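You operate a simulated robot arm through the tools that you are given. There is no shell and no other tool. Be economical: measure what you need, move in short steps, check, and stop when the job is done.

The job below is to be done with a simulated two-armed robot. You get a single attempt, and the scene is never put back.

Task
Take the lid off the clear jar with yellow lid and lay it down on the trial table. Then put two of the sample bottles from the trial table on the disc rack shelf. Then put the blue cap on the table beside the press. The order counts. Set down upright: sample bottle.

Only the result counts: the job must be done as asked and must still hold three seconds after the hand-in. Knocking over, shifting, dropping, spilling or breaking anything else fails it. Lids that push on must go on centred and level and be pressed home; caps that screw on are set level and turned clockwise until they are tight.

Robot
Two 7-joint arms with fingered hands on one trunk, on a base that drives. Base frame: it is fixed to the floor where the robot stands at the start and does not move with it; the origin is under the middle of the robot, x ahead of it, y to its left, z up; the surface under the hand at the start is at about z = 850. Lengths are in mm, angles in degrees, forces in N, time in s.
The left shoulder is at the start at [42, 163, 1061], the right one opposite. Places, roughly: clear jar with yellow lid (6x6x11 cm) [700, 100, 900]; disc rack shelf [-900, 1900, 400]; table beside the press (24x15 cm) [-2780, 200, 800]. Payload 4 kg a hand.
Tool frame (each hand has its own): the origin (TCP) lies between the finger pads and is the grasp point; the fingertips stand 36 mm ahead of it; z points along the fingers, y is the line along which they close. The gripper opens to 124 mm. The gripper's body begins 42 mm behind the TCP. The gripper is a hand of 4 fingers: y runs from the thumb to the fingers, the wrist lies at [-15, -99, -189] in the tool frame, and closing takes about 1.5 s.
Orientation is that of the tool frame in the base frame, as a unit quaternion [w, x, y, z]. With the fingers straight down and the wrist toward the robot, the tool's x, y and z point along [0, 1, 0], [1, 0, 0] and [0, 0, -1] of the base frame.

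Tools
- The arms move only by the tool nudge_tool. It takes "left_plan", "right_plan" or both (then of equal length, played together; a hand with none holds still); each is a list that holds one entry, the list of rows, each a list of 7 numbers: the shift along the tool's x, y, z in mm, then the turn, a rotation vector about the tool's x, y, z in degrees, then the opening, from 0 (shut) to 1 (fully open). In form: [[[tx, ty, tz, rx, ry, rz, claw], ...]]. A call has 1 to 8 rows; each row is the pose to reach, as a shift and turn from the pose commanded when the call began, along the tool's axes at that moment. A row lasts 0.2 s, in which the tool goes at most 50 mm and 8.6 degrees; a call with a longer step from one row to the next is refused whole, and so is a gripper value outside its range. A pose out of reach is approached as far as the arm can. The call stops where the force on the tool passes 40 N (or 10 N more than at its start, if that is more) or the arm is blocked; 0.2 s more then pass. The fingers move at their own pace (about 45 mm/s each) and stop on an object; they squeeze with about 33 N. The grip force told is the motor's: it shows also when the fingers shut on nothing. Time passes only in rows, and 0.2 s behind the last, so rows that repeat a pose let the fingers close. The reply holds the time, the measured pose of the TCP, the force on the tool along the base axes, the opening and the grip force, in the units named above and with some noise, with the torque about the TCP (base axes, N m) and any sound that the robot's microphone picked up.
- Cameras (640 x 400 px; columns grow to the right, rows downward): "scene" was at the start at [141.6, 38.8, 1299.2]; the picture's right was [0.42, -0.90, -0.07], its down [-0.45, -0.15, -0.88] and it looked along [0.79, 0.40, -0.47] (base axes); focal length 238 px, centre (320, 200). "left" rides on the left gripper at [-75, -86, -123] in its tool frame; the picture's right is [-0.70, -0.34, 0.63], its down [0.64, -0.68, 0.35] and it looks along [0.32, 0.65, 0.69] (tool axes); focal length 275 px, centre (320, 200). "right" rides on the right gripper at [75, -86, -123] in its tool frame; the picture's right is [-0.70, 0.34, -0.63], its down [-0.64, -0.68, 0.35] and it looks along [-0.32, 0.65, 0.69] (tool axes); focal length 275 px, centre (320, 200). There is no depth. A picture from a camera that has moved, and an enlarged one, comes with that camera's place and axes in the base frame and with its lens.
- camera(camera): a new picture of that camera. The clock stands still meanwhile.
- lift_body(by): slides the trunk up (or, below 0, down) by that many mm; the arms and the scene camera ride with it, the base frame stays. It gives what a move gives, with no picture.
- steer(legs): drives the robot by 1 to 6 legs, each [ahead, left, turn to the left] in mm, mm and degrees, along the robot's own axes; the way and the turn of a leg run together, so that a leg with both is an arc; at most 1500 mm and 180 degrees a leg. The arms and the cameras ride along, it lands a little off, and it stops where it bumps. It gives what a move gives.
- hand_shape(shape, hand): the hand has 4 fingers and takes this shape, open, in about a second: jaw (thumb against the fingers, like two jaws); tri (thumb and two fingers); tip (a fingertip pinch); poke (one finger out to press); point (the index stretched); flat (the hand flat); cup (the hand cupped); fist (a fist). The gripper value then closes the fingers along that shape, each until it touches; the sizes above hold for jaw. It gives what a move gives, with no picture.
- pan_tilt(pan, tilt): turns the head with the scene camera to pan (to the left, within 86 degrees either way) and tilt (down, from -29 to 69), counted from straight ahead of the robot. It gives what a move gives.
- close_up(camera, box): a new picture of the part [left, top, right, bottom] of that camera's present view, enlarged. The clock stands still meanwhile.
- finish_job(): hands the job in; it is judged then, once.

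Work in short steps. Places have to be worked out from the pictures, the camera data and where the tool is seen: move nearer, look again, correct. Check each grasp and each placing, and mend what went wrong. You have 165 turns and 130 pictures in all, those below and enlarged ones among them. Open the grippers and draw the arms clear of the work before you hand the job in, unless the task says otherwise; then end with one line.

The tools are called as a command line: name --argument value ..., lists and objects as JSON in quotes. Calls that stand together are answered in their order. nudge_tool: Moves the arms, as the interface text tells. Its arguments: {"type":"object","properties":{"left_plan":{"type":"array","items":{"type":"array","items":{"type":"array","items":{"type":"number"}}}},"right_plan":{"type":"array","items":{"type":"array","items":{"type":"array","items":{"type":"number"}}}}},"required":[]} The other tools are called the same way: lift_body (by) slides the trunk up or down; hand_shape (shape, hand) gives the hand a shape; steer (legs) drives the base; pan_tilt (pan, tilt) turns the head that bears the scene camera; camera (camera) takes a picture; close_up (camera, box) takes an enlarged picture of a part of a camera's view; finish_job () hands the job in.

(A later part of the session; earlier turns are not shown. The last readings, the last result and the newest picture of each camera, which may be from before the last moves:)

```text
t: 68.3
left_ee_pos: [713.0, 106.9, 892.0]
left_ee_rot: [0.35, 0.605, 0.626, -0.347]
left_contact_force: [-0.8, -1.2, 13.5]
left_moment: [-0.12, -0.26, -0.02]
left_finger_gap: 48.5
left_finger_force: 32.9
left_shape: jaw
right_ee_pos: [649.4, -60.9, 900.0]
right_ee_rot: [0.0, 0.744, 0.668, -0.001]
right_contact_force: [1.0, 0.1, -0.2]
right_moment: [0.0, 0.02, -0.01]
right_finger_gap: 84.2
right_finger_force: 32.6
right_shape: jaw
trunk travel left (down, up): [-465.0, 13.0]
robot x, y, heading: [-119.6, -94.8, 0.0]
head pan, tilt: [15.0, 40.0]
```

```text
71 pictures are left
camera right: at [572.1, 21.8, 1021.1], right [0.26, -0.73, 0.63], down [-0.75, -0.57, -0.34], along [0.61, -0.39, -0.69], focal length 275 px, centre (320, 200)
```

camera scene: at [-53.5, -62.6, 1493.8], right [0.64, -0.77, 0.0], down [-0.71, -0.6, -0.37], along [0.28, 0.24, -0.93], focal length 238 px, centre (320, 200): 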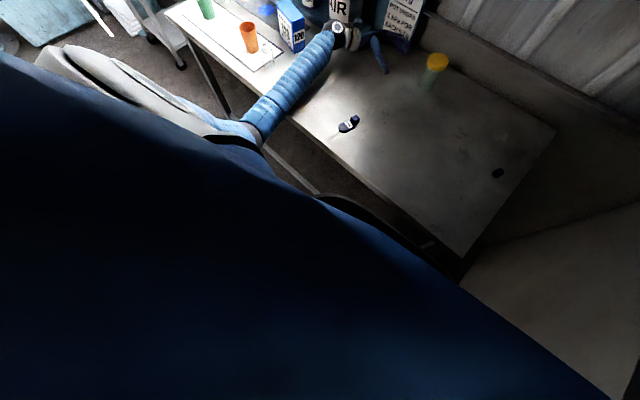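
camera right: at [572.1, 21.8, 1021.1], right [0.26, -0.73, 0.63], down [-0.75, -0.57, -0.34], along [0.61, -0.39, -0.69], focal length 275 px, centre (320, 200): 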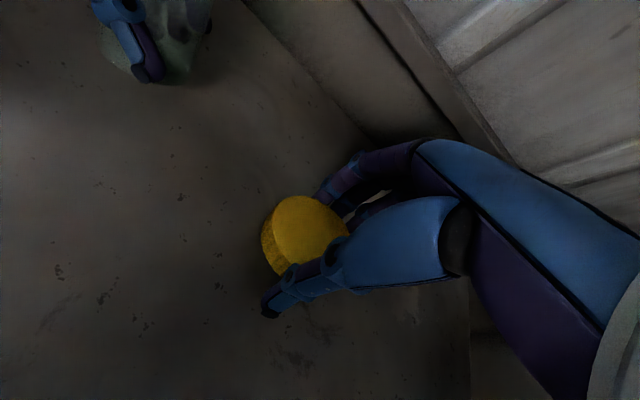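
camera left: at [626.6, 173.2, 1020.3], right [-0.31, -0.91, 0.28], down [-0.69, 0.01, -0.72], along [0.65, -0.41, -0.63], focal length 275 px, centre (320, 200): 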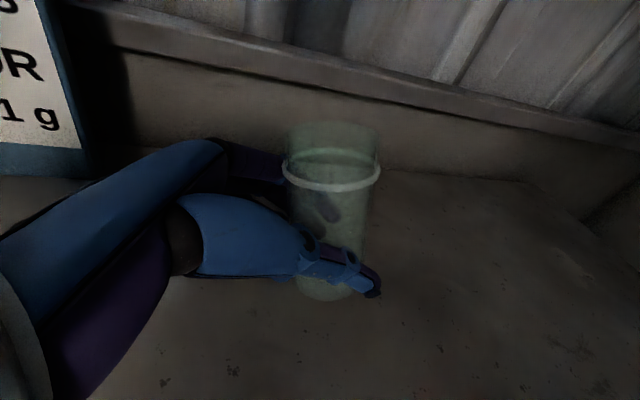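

Still ~10 mm above the table. I lower in small steps until it touches.

nudge_tool --right_plan '[[[0, 0, 4, 0, 0, 0, 0.3], [0, 0, 8, 0, 0, 0, 0.3], [0, 0, 11, 0, 0, 0, 0.3], [0, 0, 14, 0, 0, 0, 0.3]]]'

```text
t: 69.3
left_ee_pos: [711.9, 106.3, 891.8]
left_ee_rot: [0.35, 0.604, 0.626, -0.347]
left_contact_force: [1.4, -0.8, 8.8]
left_moment: [-0.11, -0.28, 0.01]
left_finger_gap: 48.6
left_finger_force: 33.4
left_shape: jaw
right_ee_pos: [649.6, -61.1, 888.5]
right_ee_rot: [0.001, 0.745, 0.667, 0.0]
right_contact_force: [2.3, -0.3, 24.2]
right_moment: [0.1, 0.68, 0.0]
right_finger_gap: 84.0
right_finger_force: 33.1
right_shape: jaw
trunk travel left (down, up): [-465.0, 13.0]
robot x, y, heading: [-121.0, -94.3, -0.2]
head pan, tilt: [15.0, 40.0]
```

Contact (24 N). I ease up 1.5 mm and open, then rise.

nudge_tool --right_plan '[[[0, 0, -1.5, 0, 0, 0, 0.3], [0, 0, -1.5, 0, 0, 0, 1], [0, 0, -1.5, 0, 0, 0, 1], [0, 0, -1.5, 0, 0, 0, 1], [0, 0, -20, 0, 0, 0, 1], [0, 0, -60, 0, 0, 0, 1], [0, 0, -105, 0, 0, 0, 1], [0, 0, -150, 0, 0, 0, 1]]]'

camera --camera "right"

```text
t: 71.1
left_ee_pos: [712.6, 107.5, 892.0]
left_ee_rot: [0.351, 0.605, 0.625, -0.347]
left_contact_force: [-0.8, -1.0, 12.2]
left_moment: [-0.16, -0.25, -0.04]
left_finger_gap: 48.2
left_finger_force: 33.1
left_shape: jaw
right_ee_pos: [649.3, -59.2, 1032.9]
right_ee_rot: [-0.001, 0.744, 0.668, -0.002]
right_contact_force: [-1.8, 0.0, 0.4]
right_moment: [0.0, 0.02, 0.0]
right_finger_gap: 123.7
right_finger_force: 0.1
right_shape: jaw
trunk travel left (down, up): [-465.0, 13.0]
robot x, y, heading: [-119.8, -94.8, -0.0]
head pan, tilt: [15.0, 40.0]
```

```text
70 pictures are left
camera right: at [572.7, 23.9, 1157.1], right [0.26, -0.73, 0.63], down [-0.75, -0.57, -0.34], along [0.61, -0.39, -0.69], focal length 275 px, centre (320, 200)
```

right: 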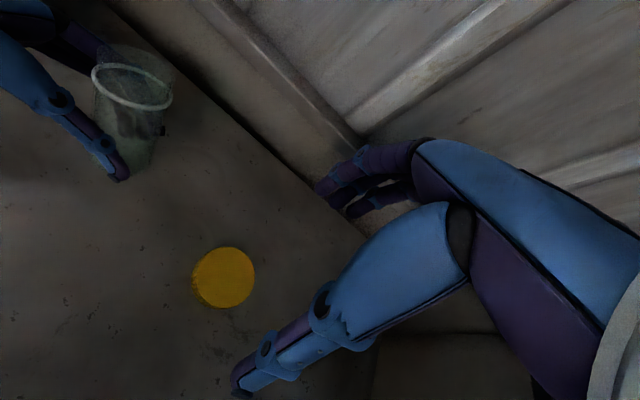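

The lid lies flat. Before releasing the jar I check whether it stands straight in the grip.

close_up --camera "scene" --box '[260, 130, 400, 218]'

close_up --camera "right" --box '[0, 0, 240, 200]'

```text
4.55 times, centred on (330, 174) of scene
camera zoom: at [-50.9, -73.1, 1529.3], right [0.26, -0.97, 0.0], down [-0.62, -0.16, -0.77], along [0.74, 0.2, -0.64], focal length 1084 px, centre (274, 318)
```

zoom: 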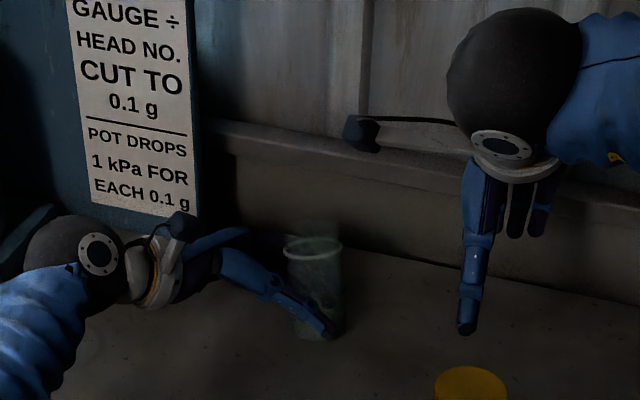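

```text
2.00 times, centred on (120, 100) of right
camera zoom: at [572.7, 23.9, 1157.1], right [0.26, -0.73, 0.63], down [-0.75, -0.57, -0.34], along [0.61, -0.39, -0.69], focal length 551 px, centre (720, 400)
```

zoom: 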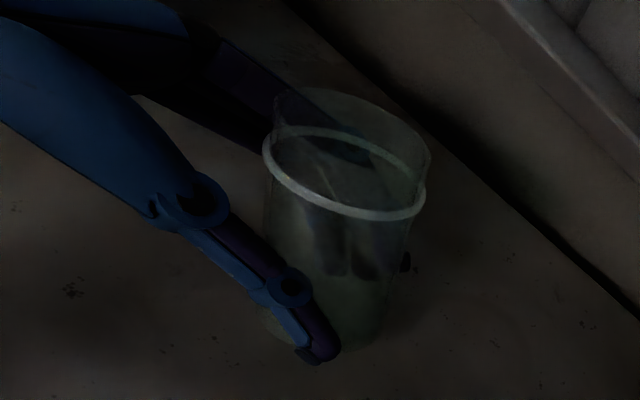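

The jar leans about 8–10° (top toward +y,+x). I raise 3 mm and turn the hand to straighten it before letting go.

nudge_tool --left_plan '[[[-2.6, 0, -1.5, 0, 0, 0, 0.2], [-2.6, 0, -1.5, -1, 4, 2, 0.2], [-2.6, 0, -1.5, -2.6, 8, 4.3, 0.2]]]'

close_up --camera "right" --box '[0, 0, 240, 200]'

close_up --camera "left" --box '[220, 80, 440, 320]'

```text
t: 71.9
left_ee_pos: [712.8, 108.5, 894.2]
left_ee_rot: [0.33, 0.642, 0.634, -0.277]
left_contact_force: [-0.1, 0.3, 0.8]
left_moment: [-0.01, 0.01, -0.01]
left_finger_gap: 48.0
left_finger_force: 33.5
left_shape: jaw
right_ee_pos: [651.2, -60.9, 1034.9]
right_ee_rot: [-0.001, 0.745, 0.667, -0.002]
right_contact_force: [-0.5, 0.8, 0.8]
right_moment: [-0.02, -0.03, -0.02]
right_finger_gap: 123.6
right_finger_force: 0.2
right_shape: jaw
trunk travel left (down, up): [-465.0, 13.0]
robot x, y, heading: [-122.9, -92.8, -0.3]
head pan, tilt: [15.0, 40.0]
```

```text
2.00 times, centred on (120, 100) of right
camera zoom: at [574.2, 23.8, 1156.5], right [0.26, -0.73, 0.63], down [-0.75, -0.57, -0.34], along [0.61, -0.39, -0.69], focal length 551 px, centre (720, 400)
```

zoom: 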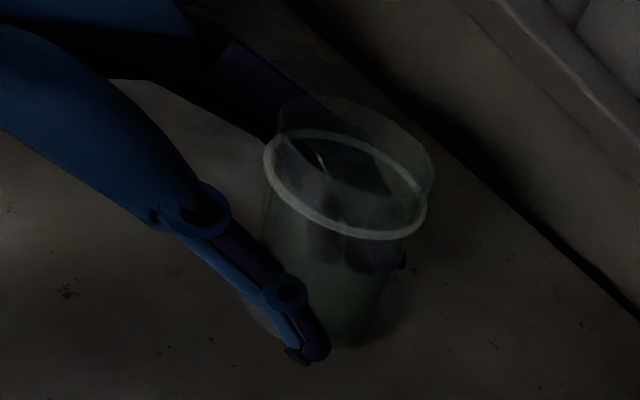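

```text
1.67 times, centred on (330, 200) of left
camera zoom: at [616.5, 155.2, 1021.5], right [-0.33, -0.94, 0.12], down [-0.63, 0.12, -0.77], along [0.71, -0.32, -0.63], focal length 459 px, centre (303, 200)
```

zoom: 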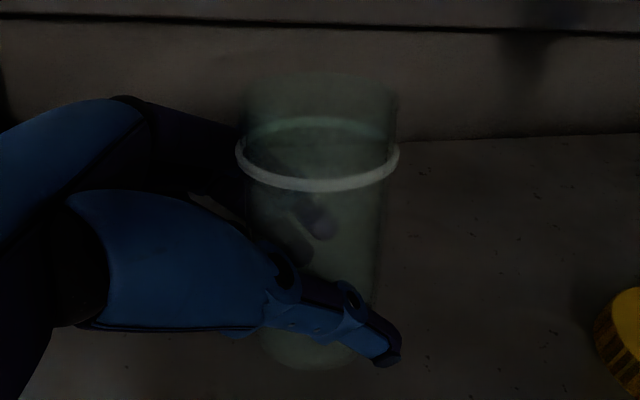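

Force is now ~0 (jar just off the table) and nearly upright. I lower until it touches and open the left hand.

nudge_tool --left_plan '[[[1.5, 0, 1.2, 0, 0, 0, 0.2], [3.1, -0.3, 2.5, 0, 0, 0, 0.2], [3.9, -0.3, 3.1, 0, 0, 0, 0.2], [3.9, -0.3, 3.1, 0, 0, 0, 0.6], [3.9, -0.3, 3.1, 0, 0, 0, 1], [3.9, -0.3, 3.1, 0, 0, 0, 1], [3.9, -0.3, 3.1, 0, 0, 0, 1]]]'

camera --camera "left"

close_up --camera "right" --box '[0, 0, 240, 200]'

```text
t: 73.5
left_ee_pos: [713.1, 107.4, 887.5]
left_ee_rot: [0.331, 0.642, 0.633, -0.277]
left_contact_force: [0.0, 0.1, 1.2]
left_moment: [0.0, 0.02, 0.04]
left_finger_gap: 122.6
left_finger_force: 0.0
left_shape: jaw
right_ee_pos: [651.0, -59.6, 1033.0]
right_ee_rot: [-0.001, 0.744, 0.668, -0.002]
right_contact_force: [0.9, 0.6, -0.5]
right_moment: [0.02, 0.02, 0.01]
right_finger_gap: 123.8
right_finger_force: 0.0
right_shape: jaw
trunk travel left (down, up): [-465.0, 13.0]
robot x, y, heading: [-115.9, -94.8, -0.2]
head pan, tilt: [15.0, 40.0]
```

```text
65 pictures are left
camera left: at [616.4, 154.9, 1016.6], right [-0.33, -0.94, 0.12], down [-0.63, 0.12, -0.77], along [0.71, -0.32, -0.63], focal length 275 px, centre (320, 200)
```

left: 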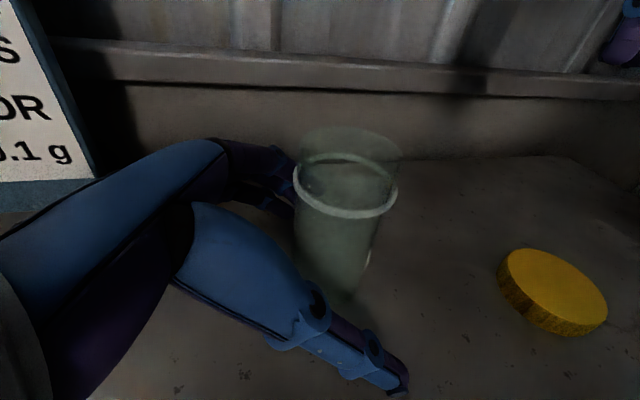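

```text
2.00 times, centred on (120, 100) of right
camera zoom: at [574.3, 23.8, 1156.4], right [0.26, -0.73, 0.63], down [-0.75, -0.57, -0.34], along [0.61, -0.39, -0.69], focal length 551 px, centre (720, 400)
```

zoom: 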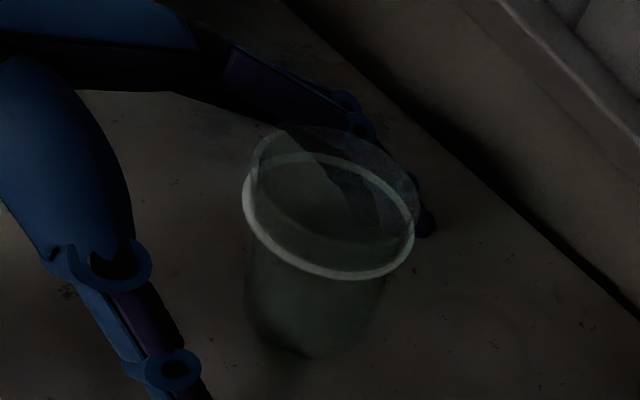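

The jar stands upright and open. I withdraw the left hand along its axis and raise it.

nudge_tool --left_plan '[[[0, 0, -30, 0, 0, 0, 1], [0, 0, -70, 0, 0, 0, 1], [0, 0, -110, 0, 0, 0, 1], [0, 0, -150, 0, 0, 0, 1], [-30, 0, -185, 0, 0, 0, 1], [-65, 0, -215, 0, 0, 0, 1], [-100, 0, -240, 0, 0, 0, 1]]]'

pan_tilt --pan 30 --tilt 40

camera --camera "scene"

```text
t: 75.1
left_ee_pos: [693.2, 229.8, 1116.7]
left_ee_rot: [0.332, 0.642, 0.633, -0.278]
left_contact_force: [-0.2, 0.8, 0.6]
left_moment: [-0.01, 0.03, -0.01]
left_finger_gap: 123.6
left_finger_force: 0.0
left_shape: jaw
right_ee_pos: [650.6, -60.4, 1033.6]
right_ee_rot: [-0.001, 0.744, 0.668, -0.002]
right_contact_force: [0.2, -0.6, 0.6]
right_moment: [0.02, 0.02, 0.0]
right_finger_gap: 124.1
right_finger_force: 0.1
right_shape: jaw
trunk travel left (down, up): [-465.0, 13.0]
robot x, y, heading: [-121.0, -93.0, -0.3]
head pan, tilt: [15.0, 40.0]
```

```text
t: 75.8
left_ee_pos: [693.3, 230.8, 1115.8]
left_ee_rot: [0.332, 0.642, 0.634, -0.277]
left_contact_force: [-0.2, -0.6, 0.3]
left_moment: [0.01, 0.03, -0.03]
left_finger_gap: 123.9
left_finger_force: 0.0
left_shape: jaw
right_ee_pos: [651.2, -60.1, 1033.5]
right_ee_rot: [-0.001, 0.744, 0.668, -0.002]
right_contact_force: [0.1, -0.2, 0.4]
right_moment: [-0.02, 0.01, 0.02]
right_finger_gap: 123.6
right_finger_force: 0.0
right_shape: jaw
trunk travel left (down, up): [-465.0, 13.0]
robot x, y, heading: [-123.6, -95.1, -0.3]
head pan, tilt: [30.0, 40.0]
```

```text
63 pictures are left
camera scene: at [-57.6, -52.5, 1529.1], right [0.5, -0.87, 0.0], down [-0.56, -0.32, -0.77], along [0.66, 0.38, -0.64], focal length 238 px, centre (320, 200)
```

scene: 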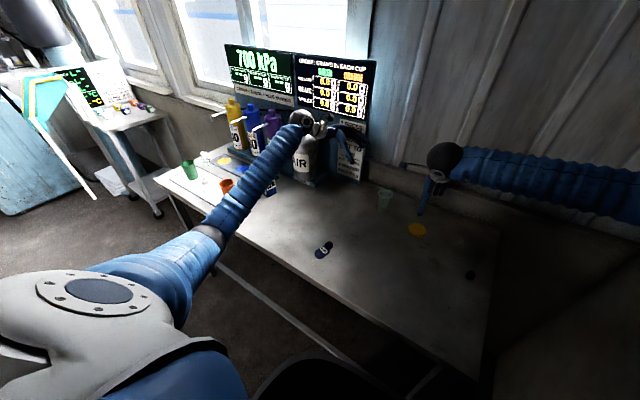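

Now to the bottles: I first turn the left hand to point down, then drive back and left to face that end of the table.

nudge_tool --left_plan '[[[-5, 0, -10, 0, 8.4, 0, 1], [-10, 0, -20, 0, 16.8, 0, 1], [-15, 0, -30, 0, 25.2, 0, 1], [-20, 0, -40, 0, 33.6, 0, 1], [-25, 0, -50, 0, 42, 0, 1], [-30, 0, -60, 0, 50.4, 0, 1]]]'

steer --legs '[[-200, 0, 0], [0, 560, 0]]'

pan_tilt --pan 15 --tilt 45

camera --camera "scene"

```text
t: 77.2
left_ee_pos: [687.5, 259.1, 1177.3]
left_ee_rot: [0.03, 0.698, 0.715, 0.023]
left_contact_force: [-0.7, -0.3, -0.2]
left_moment: [0.03, -0.01, -0.02]
left_finger_gap: 123.5
left_finger_force: 0.0
left_shape: jaw
right_ee_pos: [651.3, -59.8, 1033.8]
right_ee_rot: [-0.002, 0.744, 0.668, -0.002]
right_contact_force: [0.1, -0.1, -0.5]
right_moment: [0.01, -0.02, -0.04]
right_finger_gap: 124.0
right_finger_force: 0.0
right_shape: jaw
trunk travel left (down, up): [-465.0, 13.0]
robot x, y, heading: [-123.2, -93.5, -0.1]
head pan, tilt: [30.0, 40.0]
```

```text
t: 78.8
left_ee_pos: [521.4, 244.2, 1182.3]
left_ee_rot: [0.032, 0.704, 0.709, 0.024]
left_contact_force: [0.2, 0.2, 0.0]
left_moment: [0.02, -0.02, 0.01]
left_finger_gap: 123.7
left_finger_force: 0.0
left_shape: jaw
right_ee_pos: [480.2, -73.8, 1038.7]
right_ee_rot: [0.001, 0.748, 0.663, 0.002]
right_contact_force: [-0.4, 0.3, 1.2]
right_moment: [0.02, -0.06, 0.0]
right_finger_gap: 123.9
right_finger_force: 0.0
right_shape: jaw
trunk travel left (down, up): [-465.0, 13.0]
robot x, y, heading: [-292.0, -93.3, -1.1]
head pan, tilt: [30.0, 40.0]
stopped in leg 1: the robot was blocked; the commanded pose is now the measured one
```

```text
t: 79.6
left_ee_pos: [528.7, 244.1, 1177.2]
left_ee_rot: [0.031, 0.704, 0.709, 0.022]
left_contact_force: [0.7, 0.1, 0.1]
left_moment: [0.01, 0.03, 0.02]
left_finger_gap: 123.8
left_finger_force: 0.1
left_shape: jaw
right_ee_pos: [485.8, -74.9, 1034.3]
right_ee_rot: [-0.001, 0.749, 0.662, -0.002]
right_contact_force: [0.5, 0.0, -0.6]
right_moment: [0.01, -0.02, 0.0]
right_finger_gap: 123.8
right_finger_force: 0.0
right_shape: jaw
trunk travel left (down, up): [-465.0, 13.0]
robot x, y, heading: [-286.2, -96.6, -0.9]
head pan, tilt: [15.0, 45.0]
```

```text
62 pictures are left
camera scene: at [-216.9, -78.1, 1521.8], right [0.24, -0.97, 0.0], down [-0.69, -0.17, -0.71], along [0.68, 0.17, -0.71], focal length 238 px, centre (320, 200)
```

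scene: 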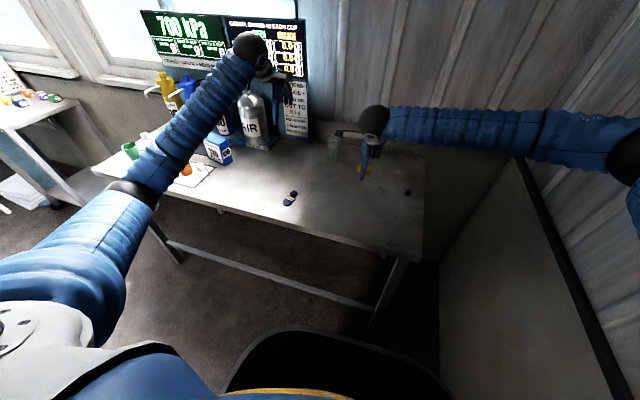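

Something stands behind the robot; jar and lid are fine. I move forward a touch and left.

steer --legs '[[60, 0, 1], [0, 540, 0]]'

pan_tilt --pan 20 --tilt 45

camera --camera "scene"

```text
t: 83.2
left_ee_pos: [580.3, 784.6, 1178.3]
left_ee_rot: [0.032, 0.697, 0.716, 0.024]
left_contact_force: [-0.3, 1.5, 0.0]
left_moment: [0.0, 0.01, 0.01]
left_finger_gap: 123.8
left_finger_force: 0.0
left_shape: jaw
right_ee_pos: [544.8, 466.3, 1034.8]
right_ee_rot: [0.0, 0.743, 0.669, -0.001]
right_contact_force: [0.9, -1.0, 0.2]
right_moment: [0.01, 0.01, -0.01]
right_finger_gap: 123.7
right_finger_force: 0.0
right_shape: jaw
trunk travel left (down, up): [-465.0, 13.0]
robot x, y, heading: [-227.5, 430.6, -0.0]
head pan, tilt: [15.0, 45.0]
```

```text
t: 83.9
left_ee_pos: [582.0, 784.8, 1178.5]
left_ee_rot: [0.031, 0.697, 0.716, 0.023]
left_contact_force: [0.5, 0.6, -0.3]
left_moment: [0.0, 0.01, -0.04]
left_finger_gap: 123.8
left_finger_force: 0.1
left_shape: jaw
right_ee_pos: [545.6, 466.8, 1034.8]
right_ee_rot: [0.0, 0.743, 0.669, 0.0]
right_contact_force: [0.0, 1.0, 0.1]
right_moment: [0.03, 0.02, 0.03]
right_finger_gap: 124.0
right_finger_force: 0.2
right_shape: jaw
trunk travel left (down, up): [-465.0, 13.0]
robot x, y, heading: [-228.5, 425.7, 0.1]
head pan, tilt: [20.0, 45.0]
```

```text
61 pictures are left
camera scene: at [-160.5, 456.1, 1521.9], right [0.34, -0.94, 0.0], down [-0.67, -0.24, -0.71], along [0.66, 0.24, -0.71], focal length 238 px, centre (320, 200)
```

scene: 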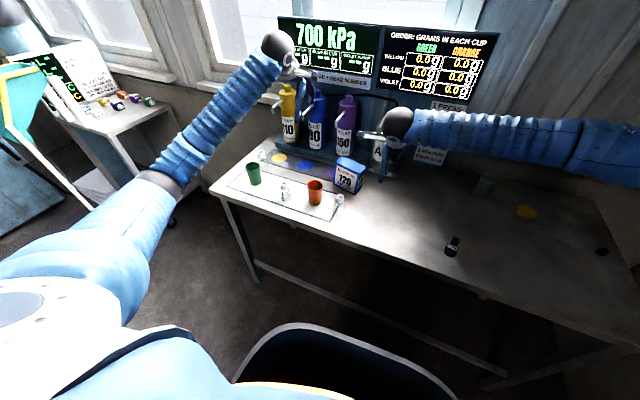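

close_up --camera "scene" --box '[210, 130, 370, 240]'

pan_tilt --pan 80 --tilt 35

camera --camera "scene"

```text
3.64 times, centred on (290, 185) of scene
camera zoom: at [-160.5, 456.1, 1521.9], right [0.34, -0.94, 0.0], down [-0.67, -0.24, -0.71], along [0.66, 0.24, -0.71], focal length 867 px, centre (429, 254)
```

zoom: 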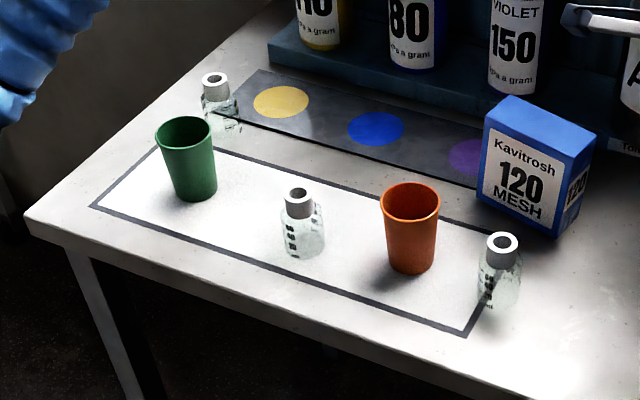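

```text
t: 85.2
left_ee_pos: [582.3, 783.9, 1178.1]
left_ee_rot: [0.031, 0.697, 0.716, 0.023]
left_contact_force: [-0.2, 0.1, -0.3]
left_moment: [0.01, 0.0, 0.03]
left_finger_gap: 123.8
left_finger_force: 0.0
left_shape: jaw
right_ee_pos: [544.7, 465.8, 1035.2]
right_ee_rot: [0.0, 0.743, 0.669, -0.001]
right_contact_force: [-0.8, 0.0, 0.0]
right_moment: [-0.05, -0.02, 0.0]
right_finger_gap: 123.8
right_finger_force: 0.0
right_shape: jaw
trunk travel left (down, up): [-465.0, 13.0]
robot x, y, heading: [-226.2, 431.5, -0.0]
head pan, tilt: [80.0, 35.0]
```

```text
59 pictures are left
camera scene: at [-221.6, 514.6, 1536.7], right [0.98, -0.18, 0.0], down [-0.1, -0.56, -0.82], along [0.14, 0.81, -0.57], focal length 238 px, centre (320, 200)
```

scene: 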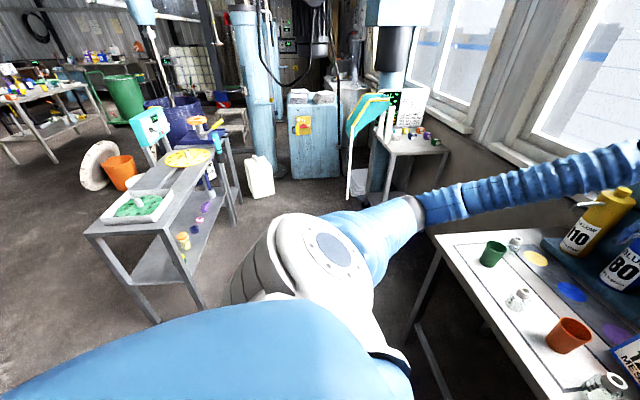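

Bottles are at about (418, 592), (422, 812) and (594, 1012). I'll take the first with the right hand and the second with the left, from above; I bring both hands above them.

nudge_tool --left_plan '[[[7, -33, 17, 0.9, 0, 0, 0.65], [13, -67, 34, 1.8, 0, 0, 0.65], [20, -100, 51, 2.7, 0, 0, 0.65], [26, -134, 68, 3.5, 0, 0, 0.65], [33, -167, 85, 4.4, 0, 0, 0.65]]]' --right_plan '[[[22, -28, -5, 0, 0, -1.2, 0.65], [45, -56, -10, 0, 0, -2.4, 0.65], [67, -84, -15, 0, 0, -3.6, 0.65], [90, -112, -20, 0, 0, -4.8, 0.65], [112, -139.5, -25, 0, 0, -6, 0.65]]]'

camera --camera "right"

camera --camera "left"

```text
t: 86.4
left_ee_pos: [421.0, 813.0, 1080.1]
left_ee_rot: [0.005, 0.698, 0.716, -0.005]
left_contact_force: [0.2, -0.1, -0.2]
left_moment: [-0.01, -0.02, 0.01]
left_finger_gap: 80.9
left_finger_force: 0.1
left_shape: jaw
right_ee_pos: [416.9, 593.9, 1061.6]
right_ee_rot: [0.001, 0.708, 0.706, -0.001]
right_contact_force: [-0.1, 0.2, 0.9]
right_moment: [-0.02, -0.01, 0.02]
right_finger_gap: 80.9
right_finger_force: 0.1
right_shape: jaw
trunk travel left (down, up): [-465.0, 13.0]
robot x, y, heading: [-225.9, 429.8, -0.0]
head pan, tilt: [80.0, 35.0]
```

```text
58 pictures are left
camera right: at [331.2, 667.5, 1184.9], right [0.34, -0.7, 0.63], down [-0.68, -0.64, -0.35], along [0.65, -0.32, -0.69], focal length 275 px, centre (320, 200)
```

right: 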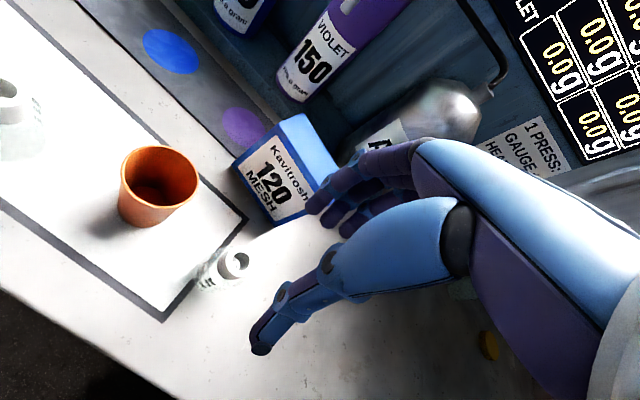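

```text
57 pictures are left
camera left: at [336.7, 738.8, 1204.1], right [-0.32, -0.71, -0.62], down [-0.7, 0.62, -0.35], along [0.64, 0.32, -0.7], focal length 275 px, centre (320, 200)
```

left: 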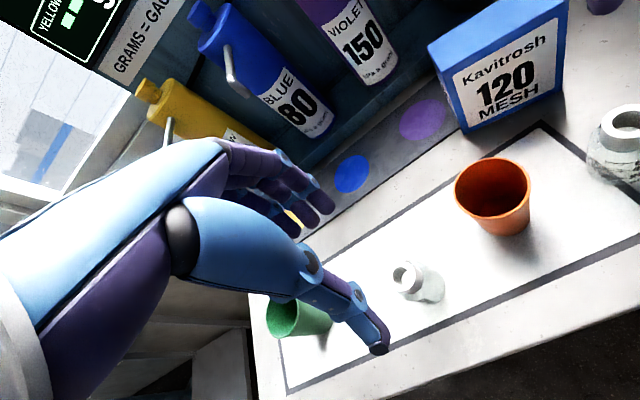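

Refined: B1 (429, 599), B2 (432, 818), caps at z≈925. I lower both hands around them to z≈893.

nudge_tool --left_plan '[[[5, 11, 40, 0, 0, 0, 0.65], [5, 11, 80, 0, 0, 0, 0.65], [5, 11, 125, 0, 0, 0, 0.65]]]' --right_plan '[[[5, 12, 35, 0, 0, 0, 0.65], [5, 12, 70, 0, 0, 0, 0.65], [5, 12, 105, 0, 0, 0, 0.65]]]'

camera --camera "right"

camera --camera "left"

```text
t: 87.2
left_ee_pos: [434.8, 813.9, 954.1]
left_ee_rot: [0.005, 0.697, 0.717, -0.005]
left_contact_force: [-0.3, -0.3, 0.3]
left_moment: [-0.02, 0.02, 0.01]
left_finger_gap: 81.0
left_finger_force: 0.0
left_shape: jaw
right_ee_pos: [432.1, 597.0, 955.8]
right_ee_rot: [-0.001, 0.707, 0.707, -0.001]
right_contact_force: [0.5, -0.2, -0.3]
right_moment: [0.03, 0.04, 0.01]
right_finger_gap: 80.8
right_finger_force: 0.1
right_shape: jaw
trunk travel left (down, up): [-465.0, 13.0]
robot x, y, heading: [-223.7, 430.8, -0.3]
head pan, tilt: [80.0, 35.0]
```

```text
56 pictures are left
camera right: at [346.1, 672.9, 1079.1], right [0.34, -0.7, 0.63], down [-0.68, -0.64, -0.34], along [0.65, -0.32, -0.69], focal length 275 px, centre (320, 200)
```

right: 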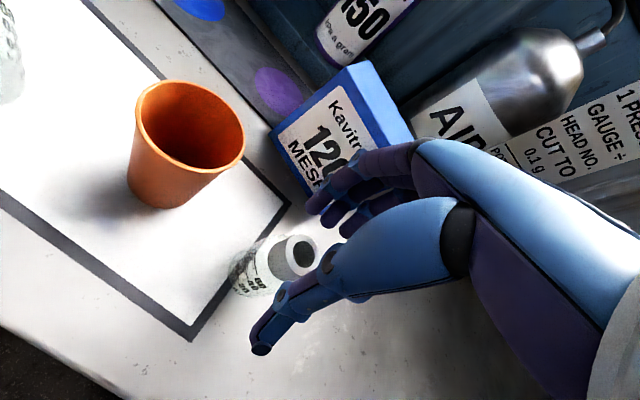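

```text
55 pictures are left
camera left: at [351.3, 740.3, 1078.5], right [-0.32, -0.71, -0.63], down [-0.7, 0.62, -0.35], along [0.64, 0.32, -0.7], focal length 275 px, centre (320, 200)
```

left: 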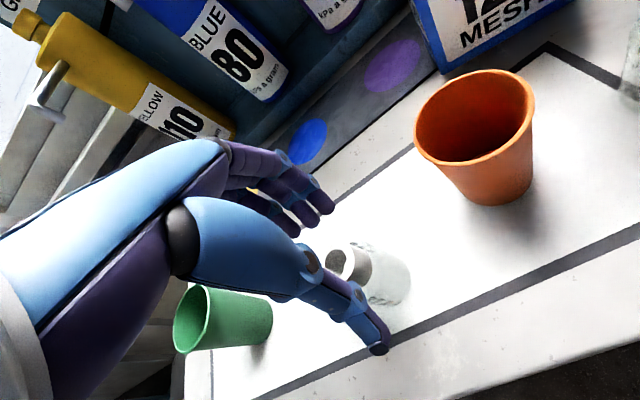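

Close; B1 (438, 597), B2 (433, 818). I descend the rest and close both hands.

nudge_tool --left_plan '[[[4, 0, 30, 0, 0, 0, 0.65], [4, -1, 60, 0, 0, 0, 0.65], [4, -1, 60, 0, 0, 0, 0.1], [4, -1, 60, 0, 0, 0, 0.1], [4, -1, 60, 0, 0, 0, 0.1], [4, -1, 60, 0, 0, 0, 0.1], [4, -1, 60, 0, 0, 0, 0.1]]]' --right_plan '[[[0, 6, 30, 0, 0, 0, 0.65], [0, 6, 61, 0, 0, 0, 0.65], [0, 6, 61, 0, 0, 0, 0.1], [0, 6, 61, 0, 0, 0, 0.1], [0, 6, 61, 0, 0, 0, 0.1], [0, 6, 61, 0, 0, 0, 0.1], [0, 6, 61, 0, 0, 0, 0.1]]]'

camera --camera "right"

camera --camera "left"

```text
t: 88.8
left_ee_pos: [431.0, 818.9, 896.8]
left_ee_rot: [0.004, 0.698, 0.717, -0.004]
left_contact_force: [-2.8, 0.6, 13.0]
left_moment: [0.0, -0.31, 0.02]
left_finger_gap: 44.3
left_finger_force: 33.1
left_shape: jaw
right_ee_pos: [435.7, 599.0, 894.8]
right_ee_rot: [0.0, 0.708, 0.707, 0.001]
right_contact_force: [0.2, 0.9, 4.7]
right_moment: [0.01, -0.11, 0.01]
right_finger_gap: 41.3
right_finger_force: 33.2
right_shape: jaw
trunk travel left (down, up): [-465.0, 13.0]
robot x, y, heading: [-226.2, 428.5, -0.3]
head pan, tilt: [80.0, 35.0]
```

```text
54 pictures are left
camera right: at [351.0, 673.6, 1018.5], right [0.34, -0.7, 0.63], down [-0.68, -0.64, -0.35], along [0.65, -0.32, -0.69], focal length 275 px, centre (320, 200)
```

right: 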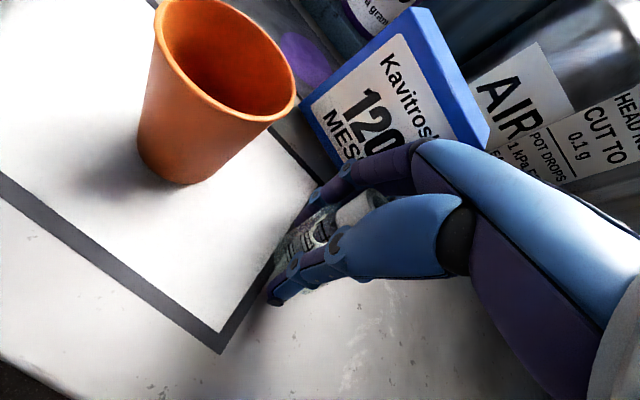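

```text
53 pictures are left
camera left: at [347.4, 744.0, 1020.0], right [-0.32, -0.71, -0.63], down [-0.7, 0.62, -0.35], along [0.64, 0.32, -0.69], focal length 275 px, centre (320, 200)
```

left: 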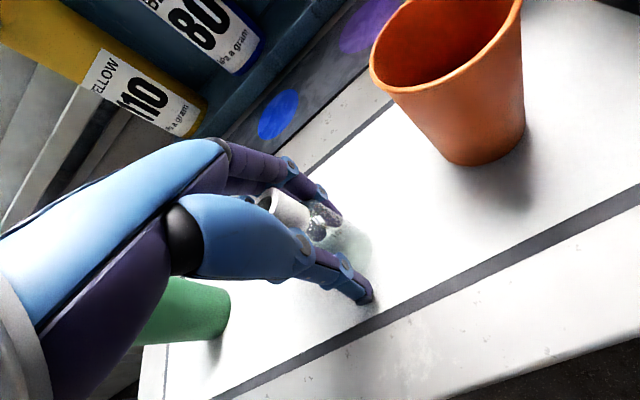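

Both bottles are gripped (44 and 41 mm). I lift both straight up.

nudge_tool --left_plan '[[[0, 0, -20, 0, 0, 0, 0.1], [0, 0, -55, 0, 0, 0, 0.1], [0, 0, -95, 0, 0, 0, 0.1], [0, 0, -135, 0, 0, 0, 0.1], [0, 0, -180, 0, 0, 0, 0.1], [0, 0, -225, 0, 0, 0, 0.1]]]' --right_plan '[[[0, 0, -20, 0, 0, 0, 0.1], [0, 0, -55, 0, 0, 0, 0.1], [0, 0, -95, 0, 0, 0, 0.1], [0, 0, -135, 0, 0, 0, 0.1], [0, 0, -180, 0, 0, 0, 0.1], [0, 0, -225, 0, 0, 0, 0.1]]]'

camera --camera "right"

camera --camera "left"

```text
t: 90.2
left_ee_pos: [432.0, 821.7, 1121.6]
left_ee_rot: [0.005, 0.697, 0.717, -0.004]
left_contact_force: [-0.4, -0.2, -0.4]
left_moment: [-0.03, -0.05, -0.01]
left_finger_gap: 43.5
left_finger_force: 32.9
left_shape: jaw
right_ee_pos: [436.2, 596.1, 1121.7]
right_ee_rot: [-0.001, 0.707, 0.707, -0.001]
right_contact_force: [-1.2, -0.9, -0.5]
right_moment: [-0.01, 0.01, -0.03]
right_finger_gap: 40.9
right_finger_force: 32.9
right_shape: jaw
trunk travel left (down, up): [-465.0, 13.0]
robot x, y, heading: [-225.8, 430.2, -0.3]
head pan, tilt: [80.0, 35.0]
```

```text
52 pictures are left
camera right: at [350.3, 670.9, 1243.8], right [0.34, -0.7, 0.63], down [-0.68, -0.64, -0.35], along [0.65, -0.31, -0.69], focal length 275 px, centre (320, 200)
```

right: 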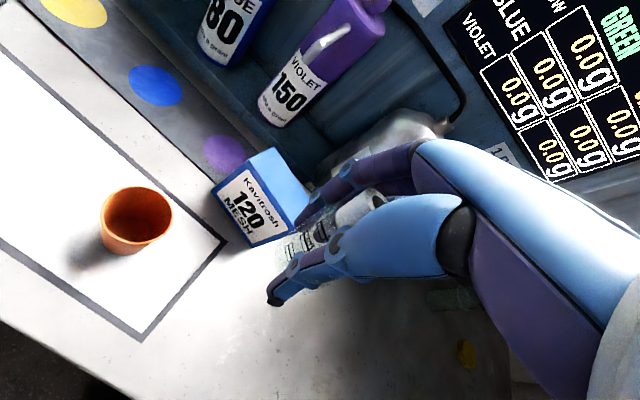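

```text
51 pictures are left
camera left: at [348.1, 747.7, 1245.0], right [-0.32, -0.71, -0.63], down [-0.7, 0.62, -0.35], along [0.64, 0.32, -0.7], focal length 275 px, centre (320, 200)
```

left: 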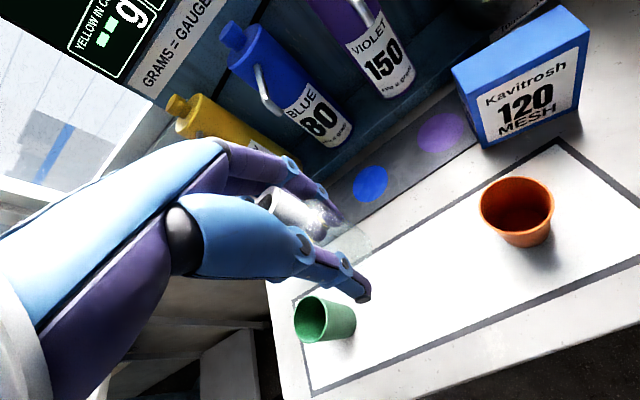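

Both lifted. I turn the robot left by 90° on the spot and look ahead at the rack and surroundings.

steer --legs '[[0, 0, 90]]'

pan_tilt --pan 35 --tilt 25

camera --camera "scene"

```text
t: 94.4
left_ee_pos: [-624.4, 1085.0, 1120.1]
left_ee_rot: [0.006, -0.017, 1.0, 0.0]
left_contact_force: [0.4, -0.6, -0.8]
left_moment: [-0.01, -0.02, 0.0]
left_finger_gap: 43.2
left_finger_force: 33.2
left_shape: jaw
right_ee_pos: [-398.8, 1091.1, 1118.8]
right_ee_rot: [0.0, -0.004, 1.0, -0.001]
right_contact_force: [-0.7, -0.6, -1.4]
right_moment: [0.0, -0.01, -0.02]
right_finger_gap: 40.7
right_finger_force: 32.9
right_shape: jaw
trunk travel left (down, up): [-465.0, 13.0]
robot x, y, heading: [-226.8, 427.9, 90.7]
head pan, tilt: [80.0, 35.0]
```

```text
t: 95.5
left_ee_pos: [-623.5, 1084.0, 1121.3]
left_ee_rot: [0.006, -0.017, 1.0, 0.0]
left_contact_force: [0.0, 0.4, 0.1]
left_moment: [0.01, -0.03, 0.02]
left_finger_gap: 42.7
left_finger_force: 33.2
left_shape: jaw
right_ee_pos: [-397.6, 1089.9, 1119.5]
right_ee_rot: [0.0, -0.003, 1.0, -0.001]
right_contact_force: [0.0, -0.7, -1.2]
right_moment: [-0.01, 0.0, 0.01]
right_finger_gap: 40.7
right_finger_force: 33.4
right_shape: jaw
trunk travel left (down, up): [-465.0, 13.0]
robot x, y, heading: [-224.6, 433.0, 90.5]
head pan, tilt: [35.0, 25.0]
```

```text
50 pictures are left
camera scene: at [-281.6, 493.7, 1552.4], right [0.81, 0.58, 0.0], down [0.25, -0.35, -0.91], along [-0.53, 0.74, -0.42], focal length 238 px, centre (320, 200)
```

scene: 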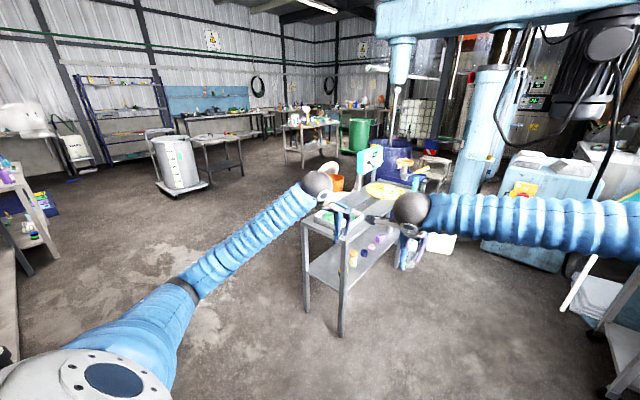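

Clear floor. I drive left ~755 mm and ahead ~270 mm to face the rack's near short end and take a look.

steer --legs '[[0, 755, 0], [270, 0, -6]]'

pan_tilt --pan 0 --tilt 40

camera --camera "scene"

```text
t: 99.8
left_ee_pos: [-1387.6, 1080.8, 1120.1]
left_ee_rot: [0.006, -0.02, 1.0, -0.001]
left_contact_force: [-0.3, -0.2, -0.6]
left_moment: [-0.01, 0.02, 0.01]
left_finger_gap: 43.0
left_finger_force: 32.6
left_shape: jaw
right_ee_pos: [-1162.1, 1088.2, 1119.9]
right_ee_rot: [0.0, -0.007, 1.0, 0.0]
right_contact_force: [0.5, 0.4, -0.4]
right_moment: [0.0, -0.02, -0.01]
right_finger_gap: 40.7
right_finger_force: 33.0
right_shape: jaw
trunk travel left (down, up): [-465.0, 13.0]
robot x, y, heading: [-983.6, 428.9, 90.6]
head pan, tilt: [35.0, 25.0]
stopped in leg 2: the robot was blocked; the commanded pose is now the measured one
```

```text
t: 100.8
left_ee_pos: [-1385.5, 1080.5, 1120.2]
left_ee_rot: [0.006, -0.019, 1.0, 0.0]
left_contact_force: [-0.2, -0.2, -0.8]
left_moment: [-0.01, 0.03, 0.0]
left_finger_gap: 42.8
left_finger_force: 32.8
left_shape: jaw
right_ee_pos: [-1160.4, 1088.8, 1119.7]
right_ee_rot: [0.0, -0.007, 1.0, -0.001]
right_contact_force: [1.0, -0.7, -0.1]
right_moment: [-0.01, 0.04, 0.0]
right_finger_gap: 40.2
right_finger_force: 33.0
right_shape: jaw
trunk travel left (down, up): [-465.0, 13.0]
robot x, y, heading: [-982.0, 430.1, 90.9]
head pan, tilt: [0.0, 40.0]
```

```text
49 pictures are left
camera scene: at [-987.6, 502.8, 1529.2], right [1.0, 0.01, 0.0], down [0.01, -0.64, -0.77], along [-0.01, 0.77, -0.64], focal length 238 px, centre (320, 200)
```

scene: 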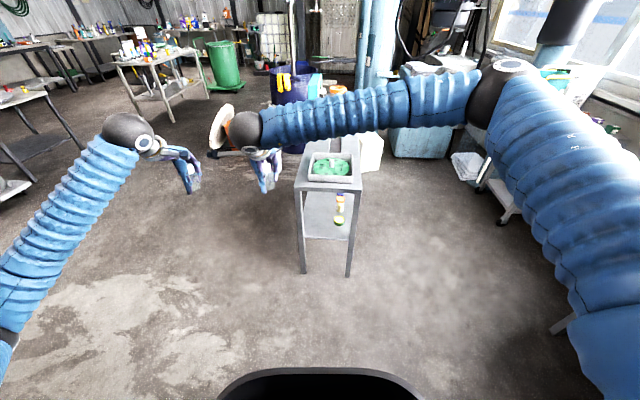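

The rack end is straight ahead (legs at x −1124 and −796, y≈1490). Forward drive got blocked for no visible reason; I try a short straight leg.

steer --legs '[[100, 0, 0]]'

```text
t: 102.0
left_ee_pos: [-1385.4, 1182.6, 1119.8]
left_ee_rot: [0.006, -0.019, 1.0, -0.001]
left_contact_force: [0.6, 0.2, -1.5]
left_moment: [0.01, 0.01, -0.03]
left_finger_gap: 43.2
left_finger_force: 32.7
left_shape: jaw
right_ee_pos: [-1160.1, 1189.0, 1119.2]
right_ee_rot: [-0.001, -0.005, 1.0, -0.002]
right_contact_force: [0.5, 0.7, -0.4]
right_moment: [0.0, -0.01, 0.05]
right_finger_gap: 40.3
right_finger_force: 33.2
right_shape: jaw
trunk travel left (down, up): [-465.0, 13.0]
robot x, y, heading: [-987.8, 531.2, 90.7]
head pan, tilt: [0.0, 40.0]
```

Driving works again. Rack: top z≈809, shelf z≈401, end edge y≈1490, nearest item at (−877, 1632); I'll put the bottles at about (−1060, 1550) and (−950, 1550), one hand at a time. First I spread the hands: left to x −1060, right well to the right.

nudge_tool --left_plan '[[[0, 0, 0, 0, 0, 0, 0.1], [-40, 0, 0, 0, 0, 0, 0.1], [-88, 0, 0, 0, 0, 0, 0.1], [-136, 0, 0, 0, 0, 0, 0.1], [-184, 0, 0, 0, 0, 0, 0.1], [-232, 0, 0, 0, 0, 0, 0.1], [-280, 0, 0, 0, 0, 0, 0.1], [-325, 0, 0, 0, 0, 0, 0.1]]]' --right_plan '[[[-48, -6, 0, 0, 0, 0, 0.1], [-96, -13, 0, 0, 0, 0, 0.1], [-144, -20, 0, 0, 0, 0, 0.1], [-192, -26, 0, 0, 0, 0, 0.1], [-240, -33, 0, 0, 0, 0, 0.1], [-288, -40, 0, 0, 0, 0, 0.1], [-336, -46, 0, 0, 0, 0, 0.1], [-384, -53, 0, 0, 0, 0, 0.1]]]'

nudge_tool --right_plan '[[[-48, -10, 0, 0, 0, 0, 0.1], [-96, -27, 0, 0, 0, 0, 0.1]]]'

lift_body --by -455

camera --camera "scene"

```text
t: 103.8
left_ee_pos: [-1059.6, 1189.8, 1125.4]
left_ee_rot: [0.005, -0.019, 1.0, 0.0]
left_contact_force: [0.1, -0.8, -0.2]
left_moment: [-0.02, 0.0, 0.01]
left_finger_gap: 43.0
left_finger_force: 32.9
left_shape: jaw
right_ee_pos: [-774.0, 1138.5, 1119.7]
right_ee_rot: [-0.001, -0.007, 1.0, -0.001]
right_contact_force: [0.2, -0.3, 0.6]
right_moment: [0.01, 0.02, -0.02]
right_finger_gap: 40.5
right_finger_force: 33.0
right_shape: jaw
trunk travel left (down, up): [-465.0, 13.0]
robot x, y, heading: [-984.0, 527.9, 90.4]
head pan, tilt: [0.0, 40.0]
```

```text
refused: row 2 steps farther than a row can; nothing moved
```

```text
refused: -455 is not a number from -400 to 400
```

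```text
48 pictures are left
camera scene: at [-984.2, 601.2, 1529.2], right [1.0, 0.01, 0.0], down [0.01, -0.64, -0.77], along [-0.01, 0.77, -0.64], focal length 238 px, centre (320, 200)
```

scene: 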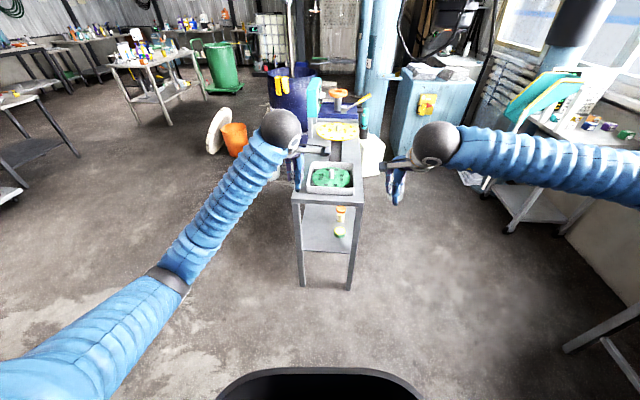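

I finish the right-hand shift and lower the trunk in two steps.

nudge_tool --right_plan '[[[-35, -10, 0, 0, 0, 0, 0.1], [-70, -20, 0, 0, 0, 0, 0.1], [-100, -27, 0, 0, 0, 0, 0.1]]]'

lift_body --by -400

lift_body --by -60

pan_tilt --pan 0 --tilt 30

camera --camera "scene"

```text
t: 104.6
left_ee_pos: [-1061.2, 1190.8, 1124.5]
left_ee_rot: [0.005, -0.019, 1.0, 0.0]
left_contact_force: [0.3, 0.2, 0.5]
left_moment: [-0.02, 0.02, 0.0]
left_finger_gap: 42.8
left_finger_force: 33.7
left_shape: jaw
right_ee_pos: [-675.5, 1113.5, 1117.9]
right_ee_rot: [0.0, -0.005, 1.0, -0.001]
right_contact_force: [0.5, -0.1, -0.2]
right_moment: [0.02, -0.01, 0.01]
right_finger_gap: 40.3
right_finger_force: 33.4
right_shape: jaw
trunk travel left (down, up): [-465.0, 13.0]
robot x, y, heading: [-986.3, 528.5, 90.8]
head pan, tilt: [0.0, 40.0]
```

```text
t: 108.4
left_ee_pos: [-1060.8, 1193.5, 727.0]
left_ee_rot: [0.007, -0.018, 1.0, 0.0]
left_contact_force: [-0.1, 0.2, -0.4]
left_moment: [0.01, -0.01, 0.01]
left_finger_gap: 42.7
left_finger_force: 32.8
left_shape: jaw
right_ee_pos: [-675.5, 1113.0, 721.5]
right_ee_rot: [0.0, -0.006, 1.0, 0.0]
right_contact_force: [0.2, -0.7, -0.2]
right_moment: [0.02, 0.0, 0.03]
right_finger_gap: 40.4
right_finger_force: 33.4
right_shape: jaw
trunk travel left (down, up): [-65.0, 413.0]
robot x, y, heading: [-984.1, 527.8, 90.8]
head pan, tilt: [0.0, 40.0]
```

```text
t: 109.4
left_ee_pos: [-1061.3, 1191.6, 666.1]
left_ee_rot: [0.007, -0.018, 1.0, 0.001]
left_contact_force: [0.0, -0.1, -1.2]
left_moment: [0.0, 0.03, 0.0]
left_finger_gap: 43.0
left_finger_force: 33.2
left_shape: jaw
right_ee_pos: [-674.1, 1113.2, 661.8]
right_ee_rot: [0.0, -0.006, 1.0, 0.0]
right_contact_force: [-0.2, 0.1, 0.5]
right_moment: [0.0, 0.01, 0.01]
right_finger_gap: 40.2
right_finger_force: 33.5
right_shape: jaw
trunk travel left (down, up): [-5.0, 473.0]
robot x, y, heading: [-983.3, 531.3, 90.6]
head pan, tilt: [0.0, 40.0]
```

```text
t: 110.2
left_ee_pos: [-1060.1, 1193.1, 664.5]
left_ee_rot: [0.006, -0.018, 1.0, -0.001]
left_contact_force: [-0.3, -0.7, -0.7]
left_moment: [-0.01, 0.0, -0.03]
left_finger_gap: 42.9
left_finger_force: 33.2
left_shape: jaw
right_ee_pos: [-675.2, 1112.7, 659.7]
right_ee_rot: [0.001, -0.006, 1.0, -0.001]
right_contact_force: [0.3, -0.1, -0.5]
right_moment: [-0.01, -0.05, -0.02]
right_finger_gap: 40.3
right_finger_force: 32.7
right_shape: jaw
trunk travel left (down, up): [-5.0, 473.0]
robot x, y, heading: [-986.1, 525.4, 90.5]
head pan, tilt: [0.0, 30.0]
```

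```text
47 pictures are left
camera scene: at [-990.1, 816.4, 968.8], right [1.0, 0.01, 0.0], down [0.01, -0.87, -0.5], along [-0.01, 0.5, -0.87], focal length 238 px, centre (320, 200)
```

scene: 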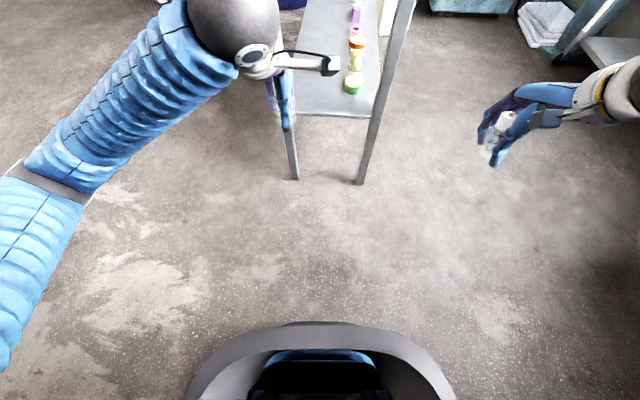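

The body bends forward when lowered. I raise the head's gaze for a proper view of the shelf.

pan_tilt --pan 0 --tilt -8

camera --camera "scene"

```text
t: 111.2
left_ee_pos: [-1060.4, 1192.9, 665.1]
left_ee_rot: [0.006, -0.018, 1.0, -0.001]
left_contact_force: [-0.4, -0.5, 0.0]
left_moment: [-0.01, 0.01, 0.01]
left_finger_gap: 42.6
left_finger_force: 33.0
left_shape: jaw
right_ee_pos: [-675.5, 1112.3, 659.7]
right_ee_rot: [0.0, -0.006, 1.0, -0.001]
right_contact_force: [0.2, -0.2, -0.9]
right_moment: [0.0, 0.02, 0.01]
right_finger_gap: 40.3
right_finger_force: 33.3
right_shape: jaw
trunk travel left (down, up): [-5.0, 473.0]
robot x, y, heading: [-986.0, 526.8, 90.2]
head pan, tilt: [0.0, -8.0]
```

```text
46 pictures are left
camera scene: at [-990.3, 842.8, 1023.5], right [1.0, 0.01, 0.0], down [0.0, -0.38, -0.93], along [-0.01, 0.93, -0.38], focal length 238 px, centre (320, 200)
```

scene: 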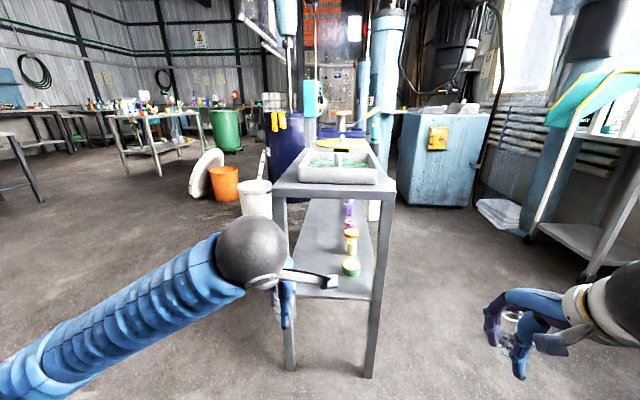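

Shelf near edge y≈1475, shelf z≈401, underside of the top ≈765. I lower the left hand to z≈480 before driving in.

nudge_tool --left_plan '[[[0, 0, 45, 0, 0, 0, 0.1], [0, 0, 90, 0, 0, 0, 0.1], [0, 0, 135, 0, 0, 0, 0.1], [0, 0, 185, 0, 0, 0, 0.1]]]'

camera --camera "left"

```text
t: 112.2
left_ee_pos: [-1057.9, 1193.8, 477.2]
left_ee_rot: [0.006, -0.019, 1.0, -0.001]
left_contact_force: [0.1, 0.6, -0.4]
left_moment: [0.01, 0.0, 0.01]
left_finger_gap: 42.5
left_finger_force: 33.5
left_shape: jaw
right_ee_pos: [-674.6, 1113.5, 658.9]
right_ee_rot: [0.001, -0.005, 1.0, -0.002]
right_contact_force: [0.5, -0.1, -0.4]
right_moment: [-0.04, 0.0, -0.01]
right_finger_gap: 40.3
right_finger_force: 32.9
right_shape: jaw
trunk travel left (down, up): [-5.0, 473.0]
robot x, y, heading: [-984.8, 526.3, 90.4]
head pan, tilt: [0.0, -8.0]
```

```text
45 pictures are left
camera left: at [-980.9, 1112.5, 600.6], right [0.72, -0.31, -0.63], down [-0.61, -0.71, -0.35], along [-0.33, 0.64, -0.7], focal length 275 px, centre (320, 200)
```

left: 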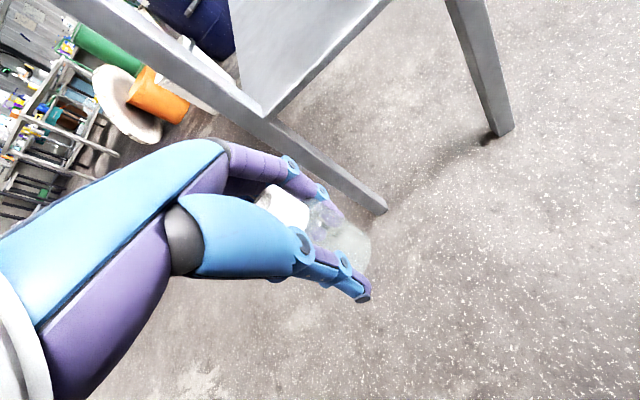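

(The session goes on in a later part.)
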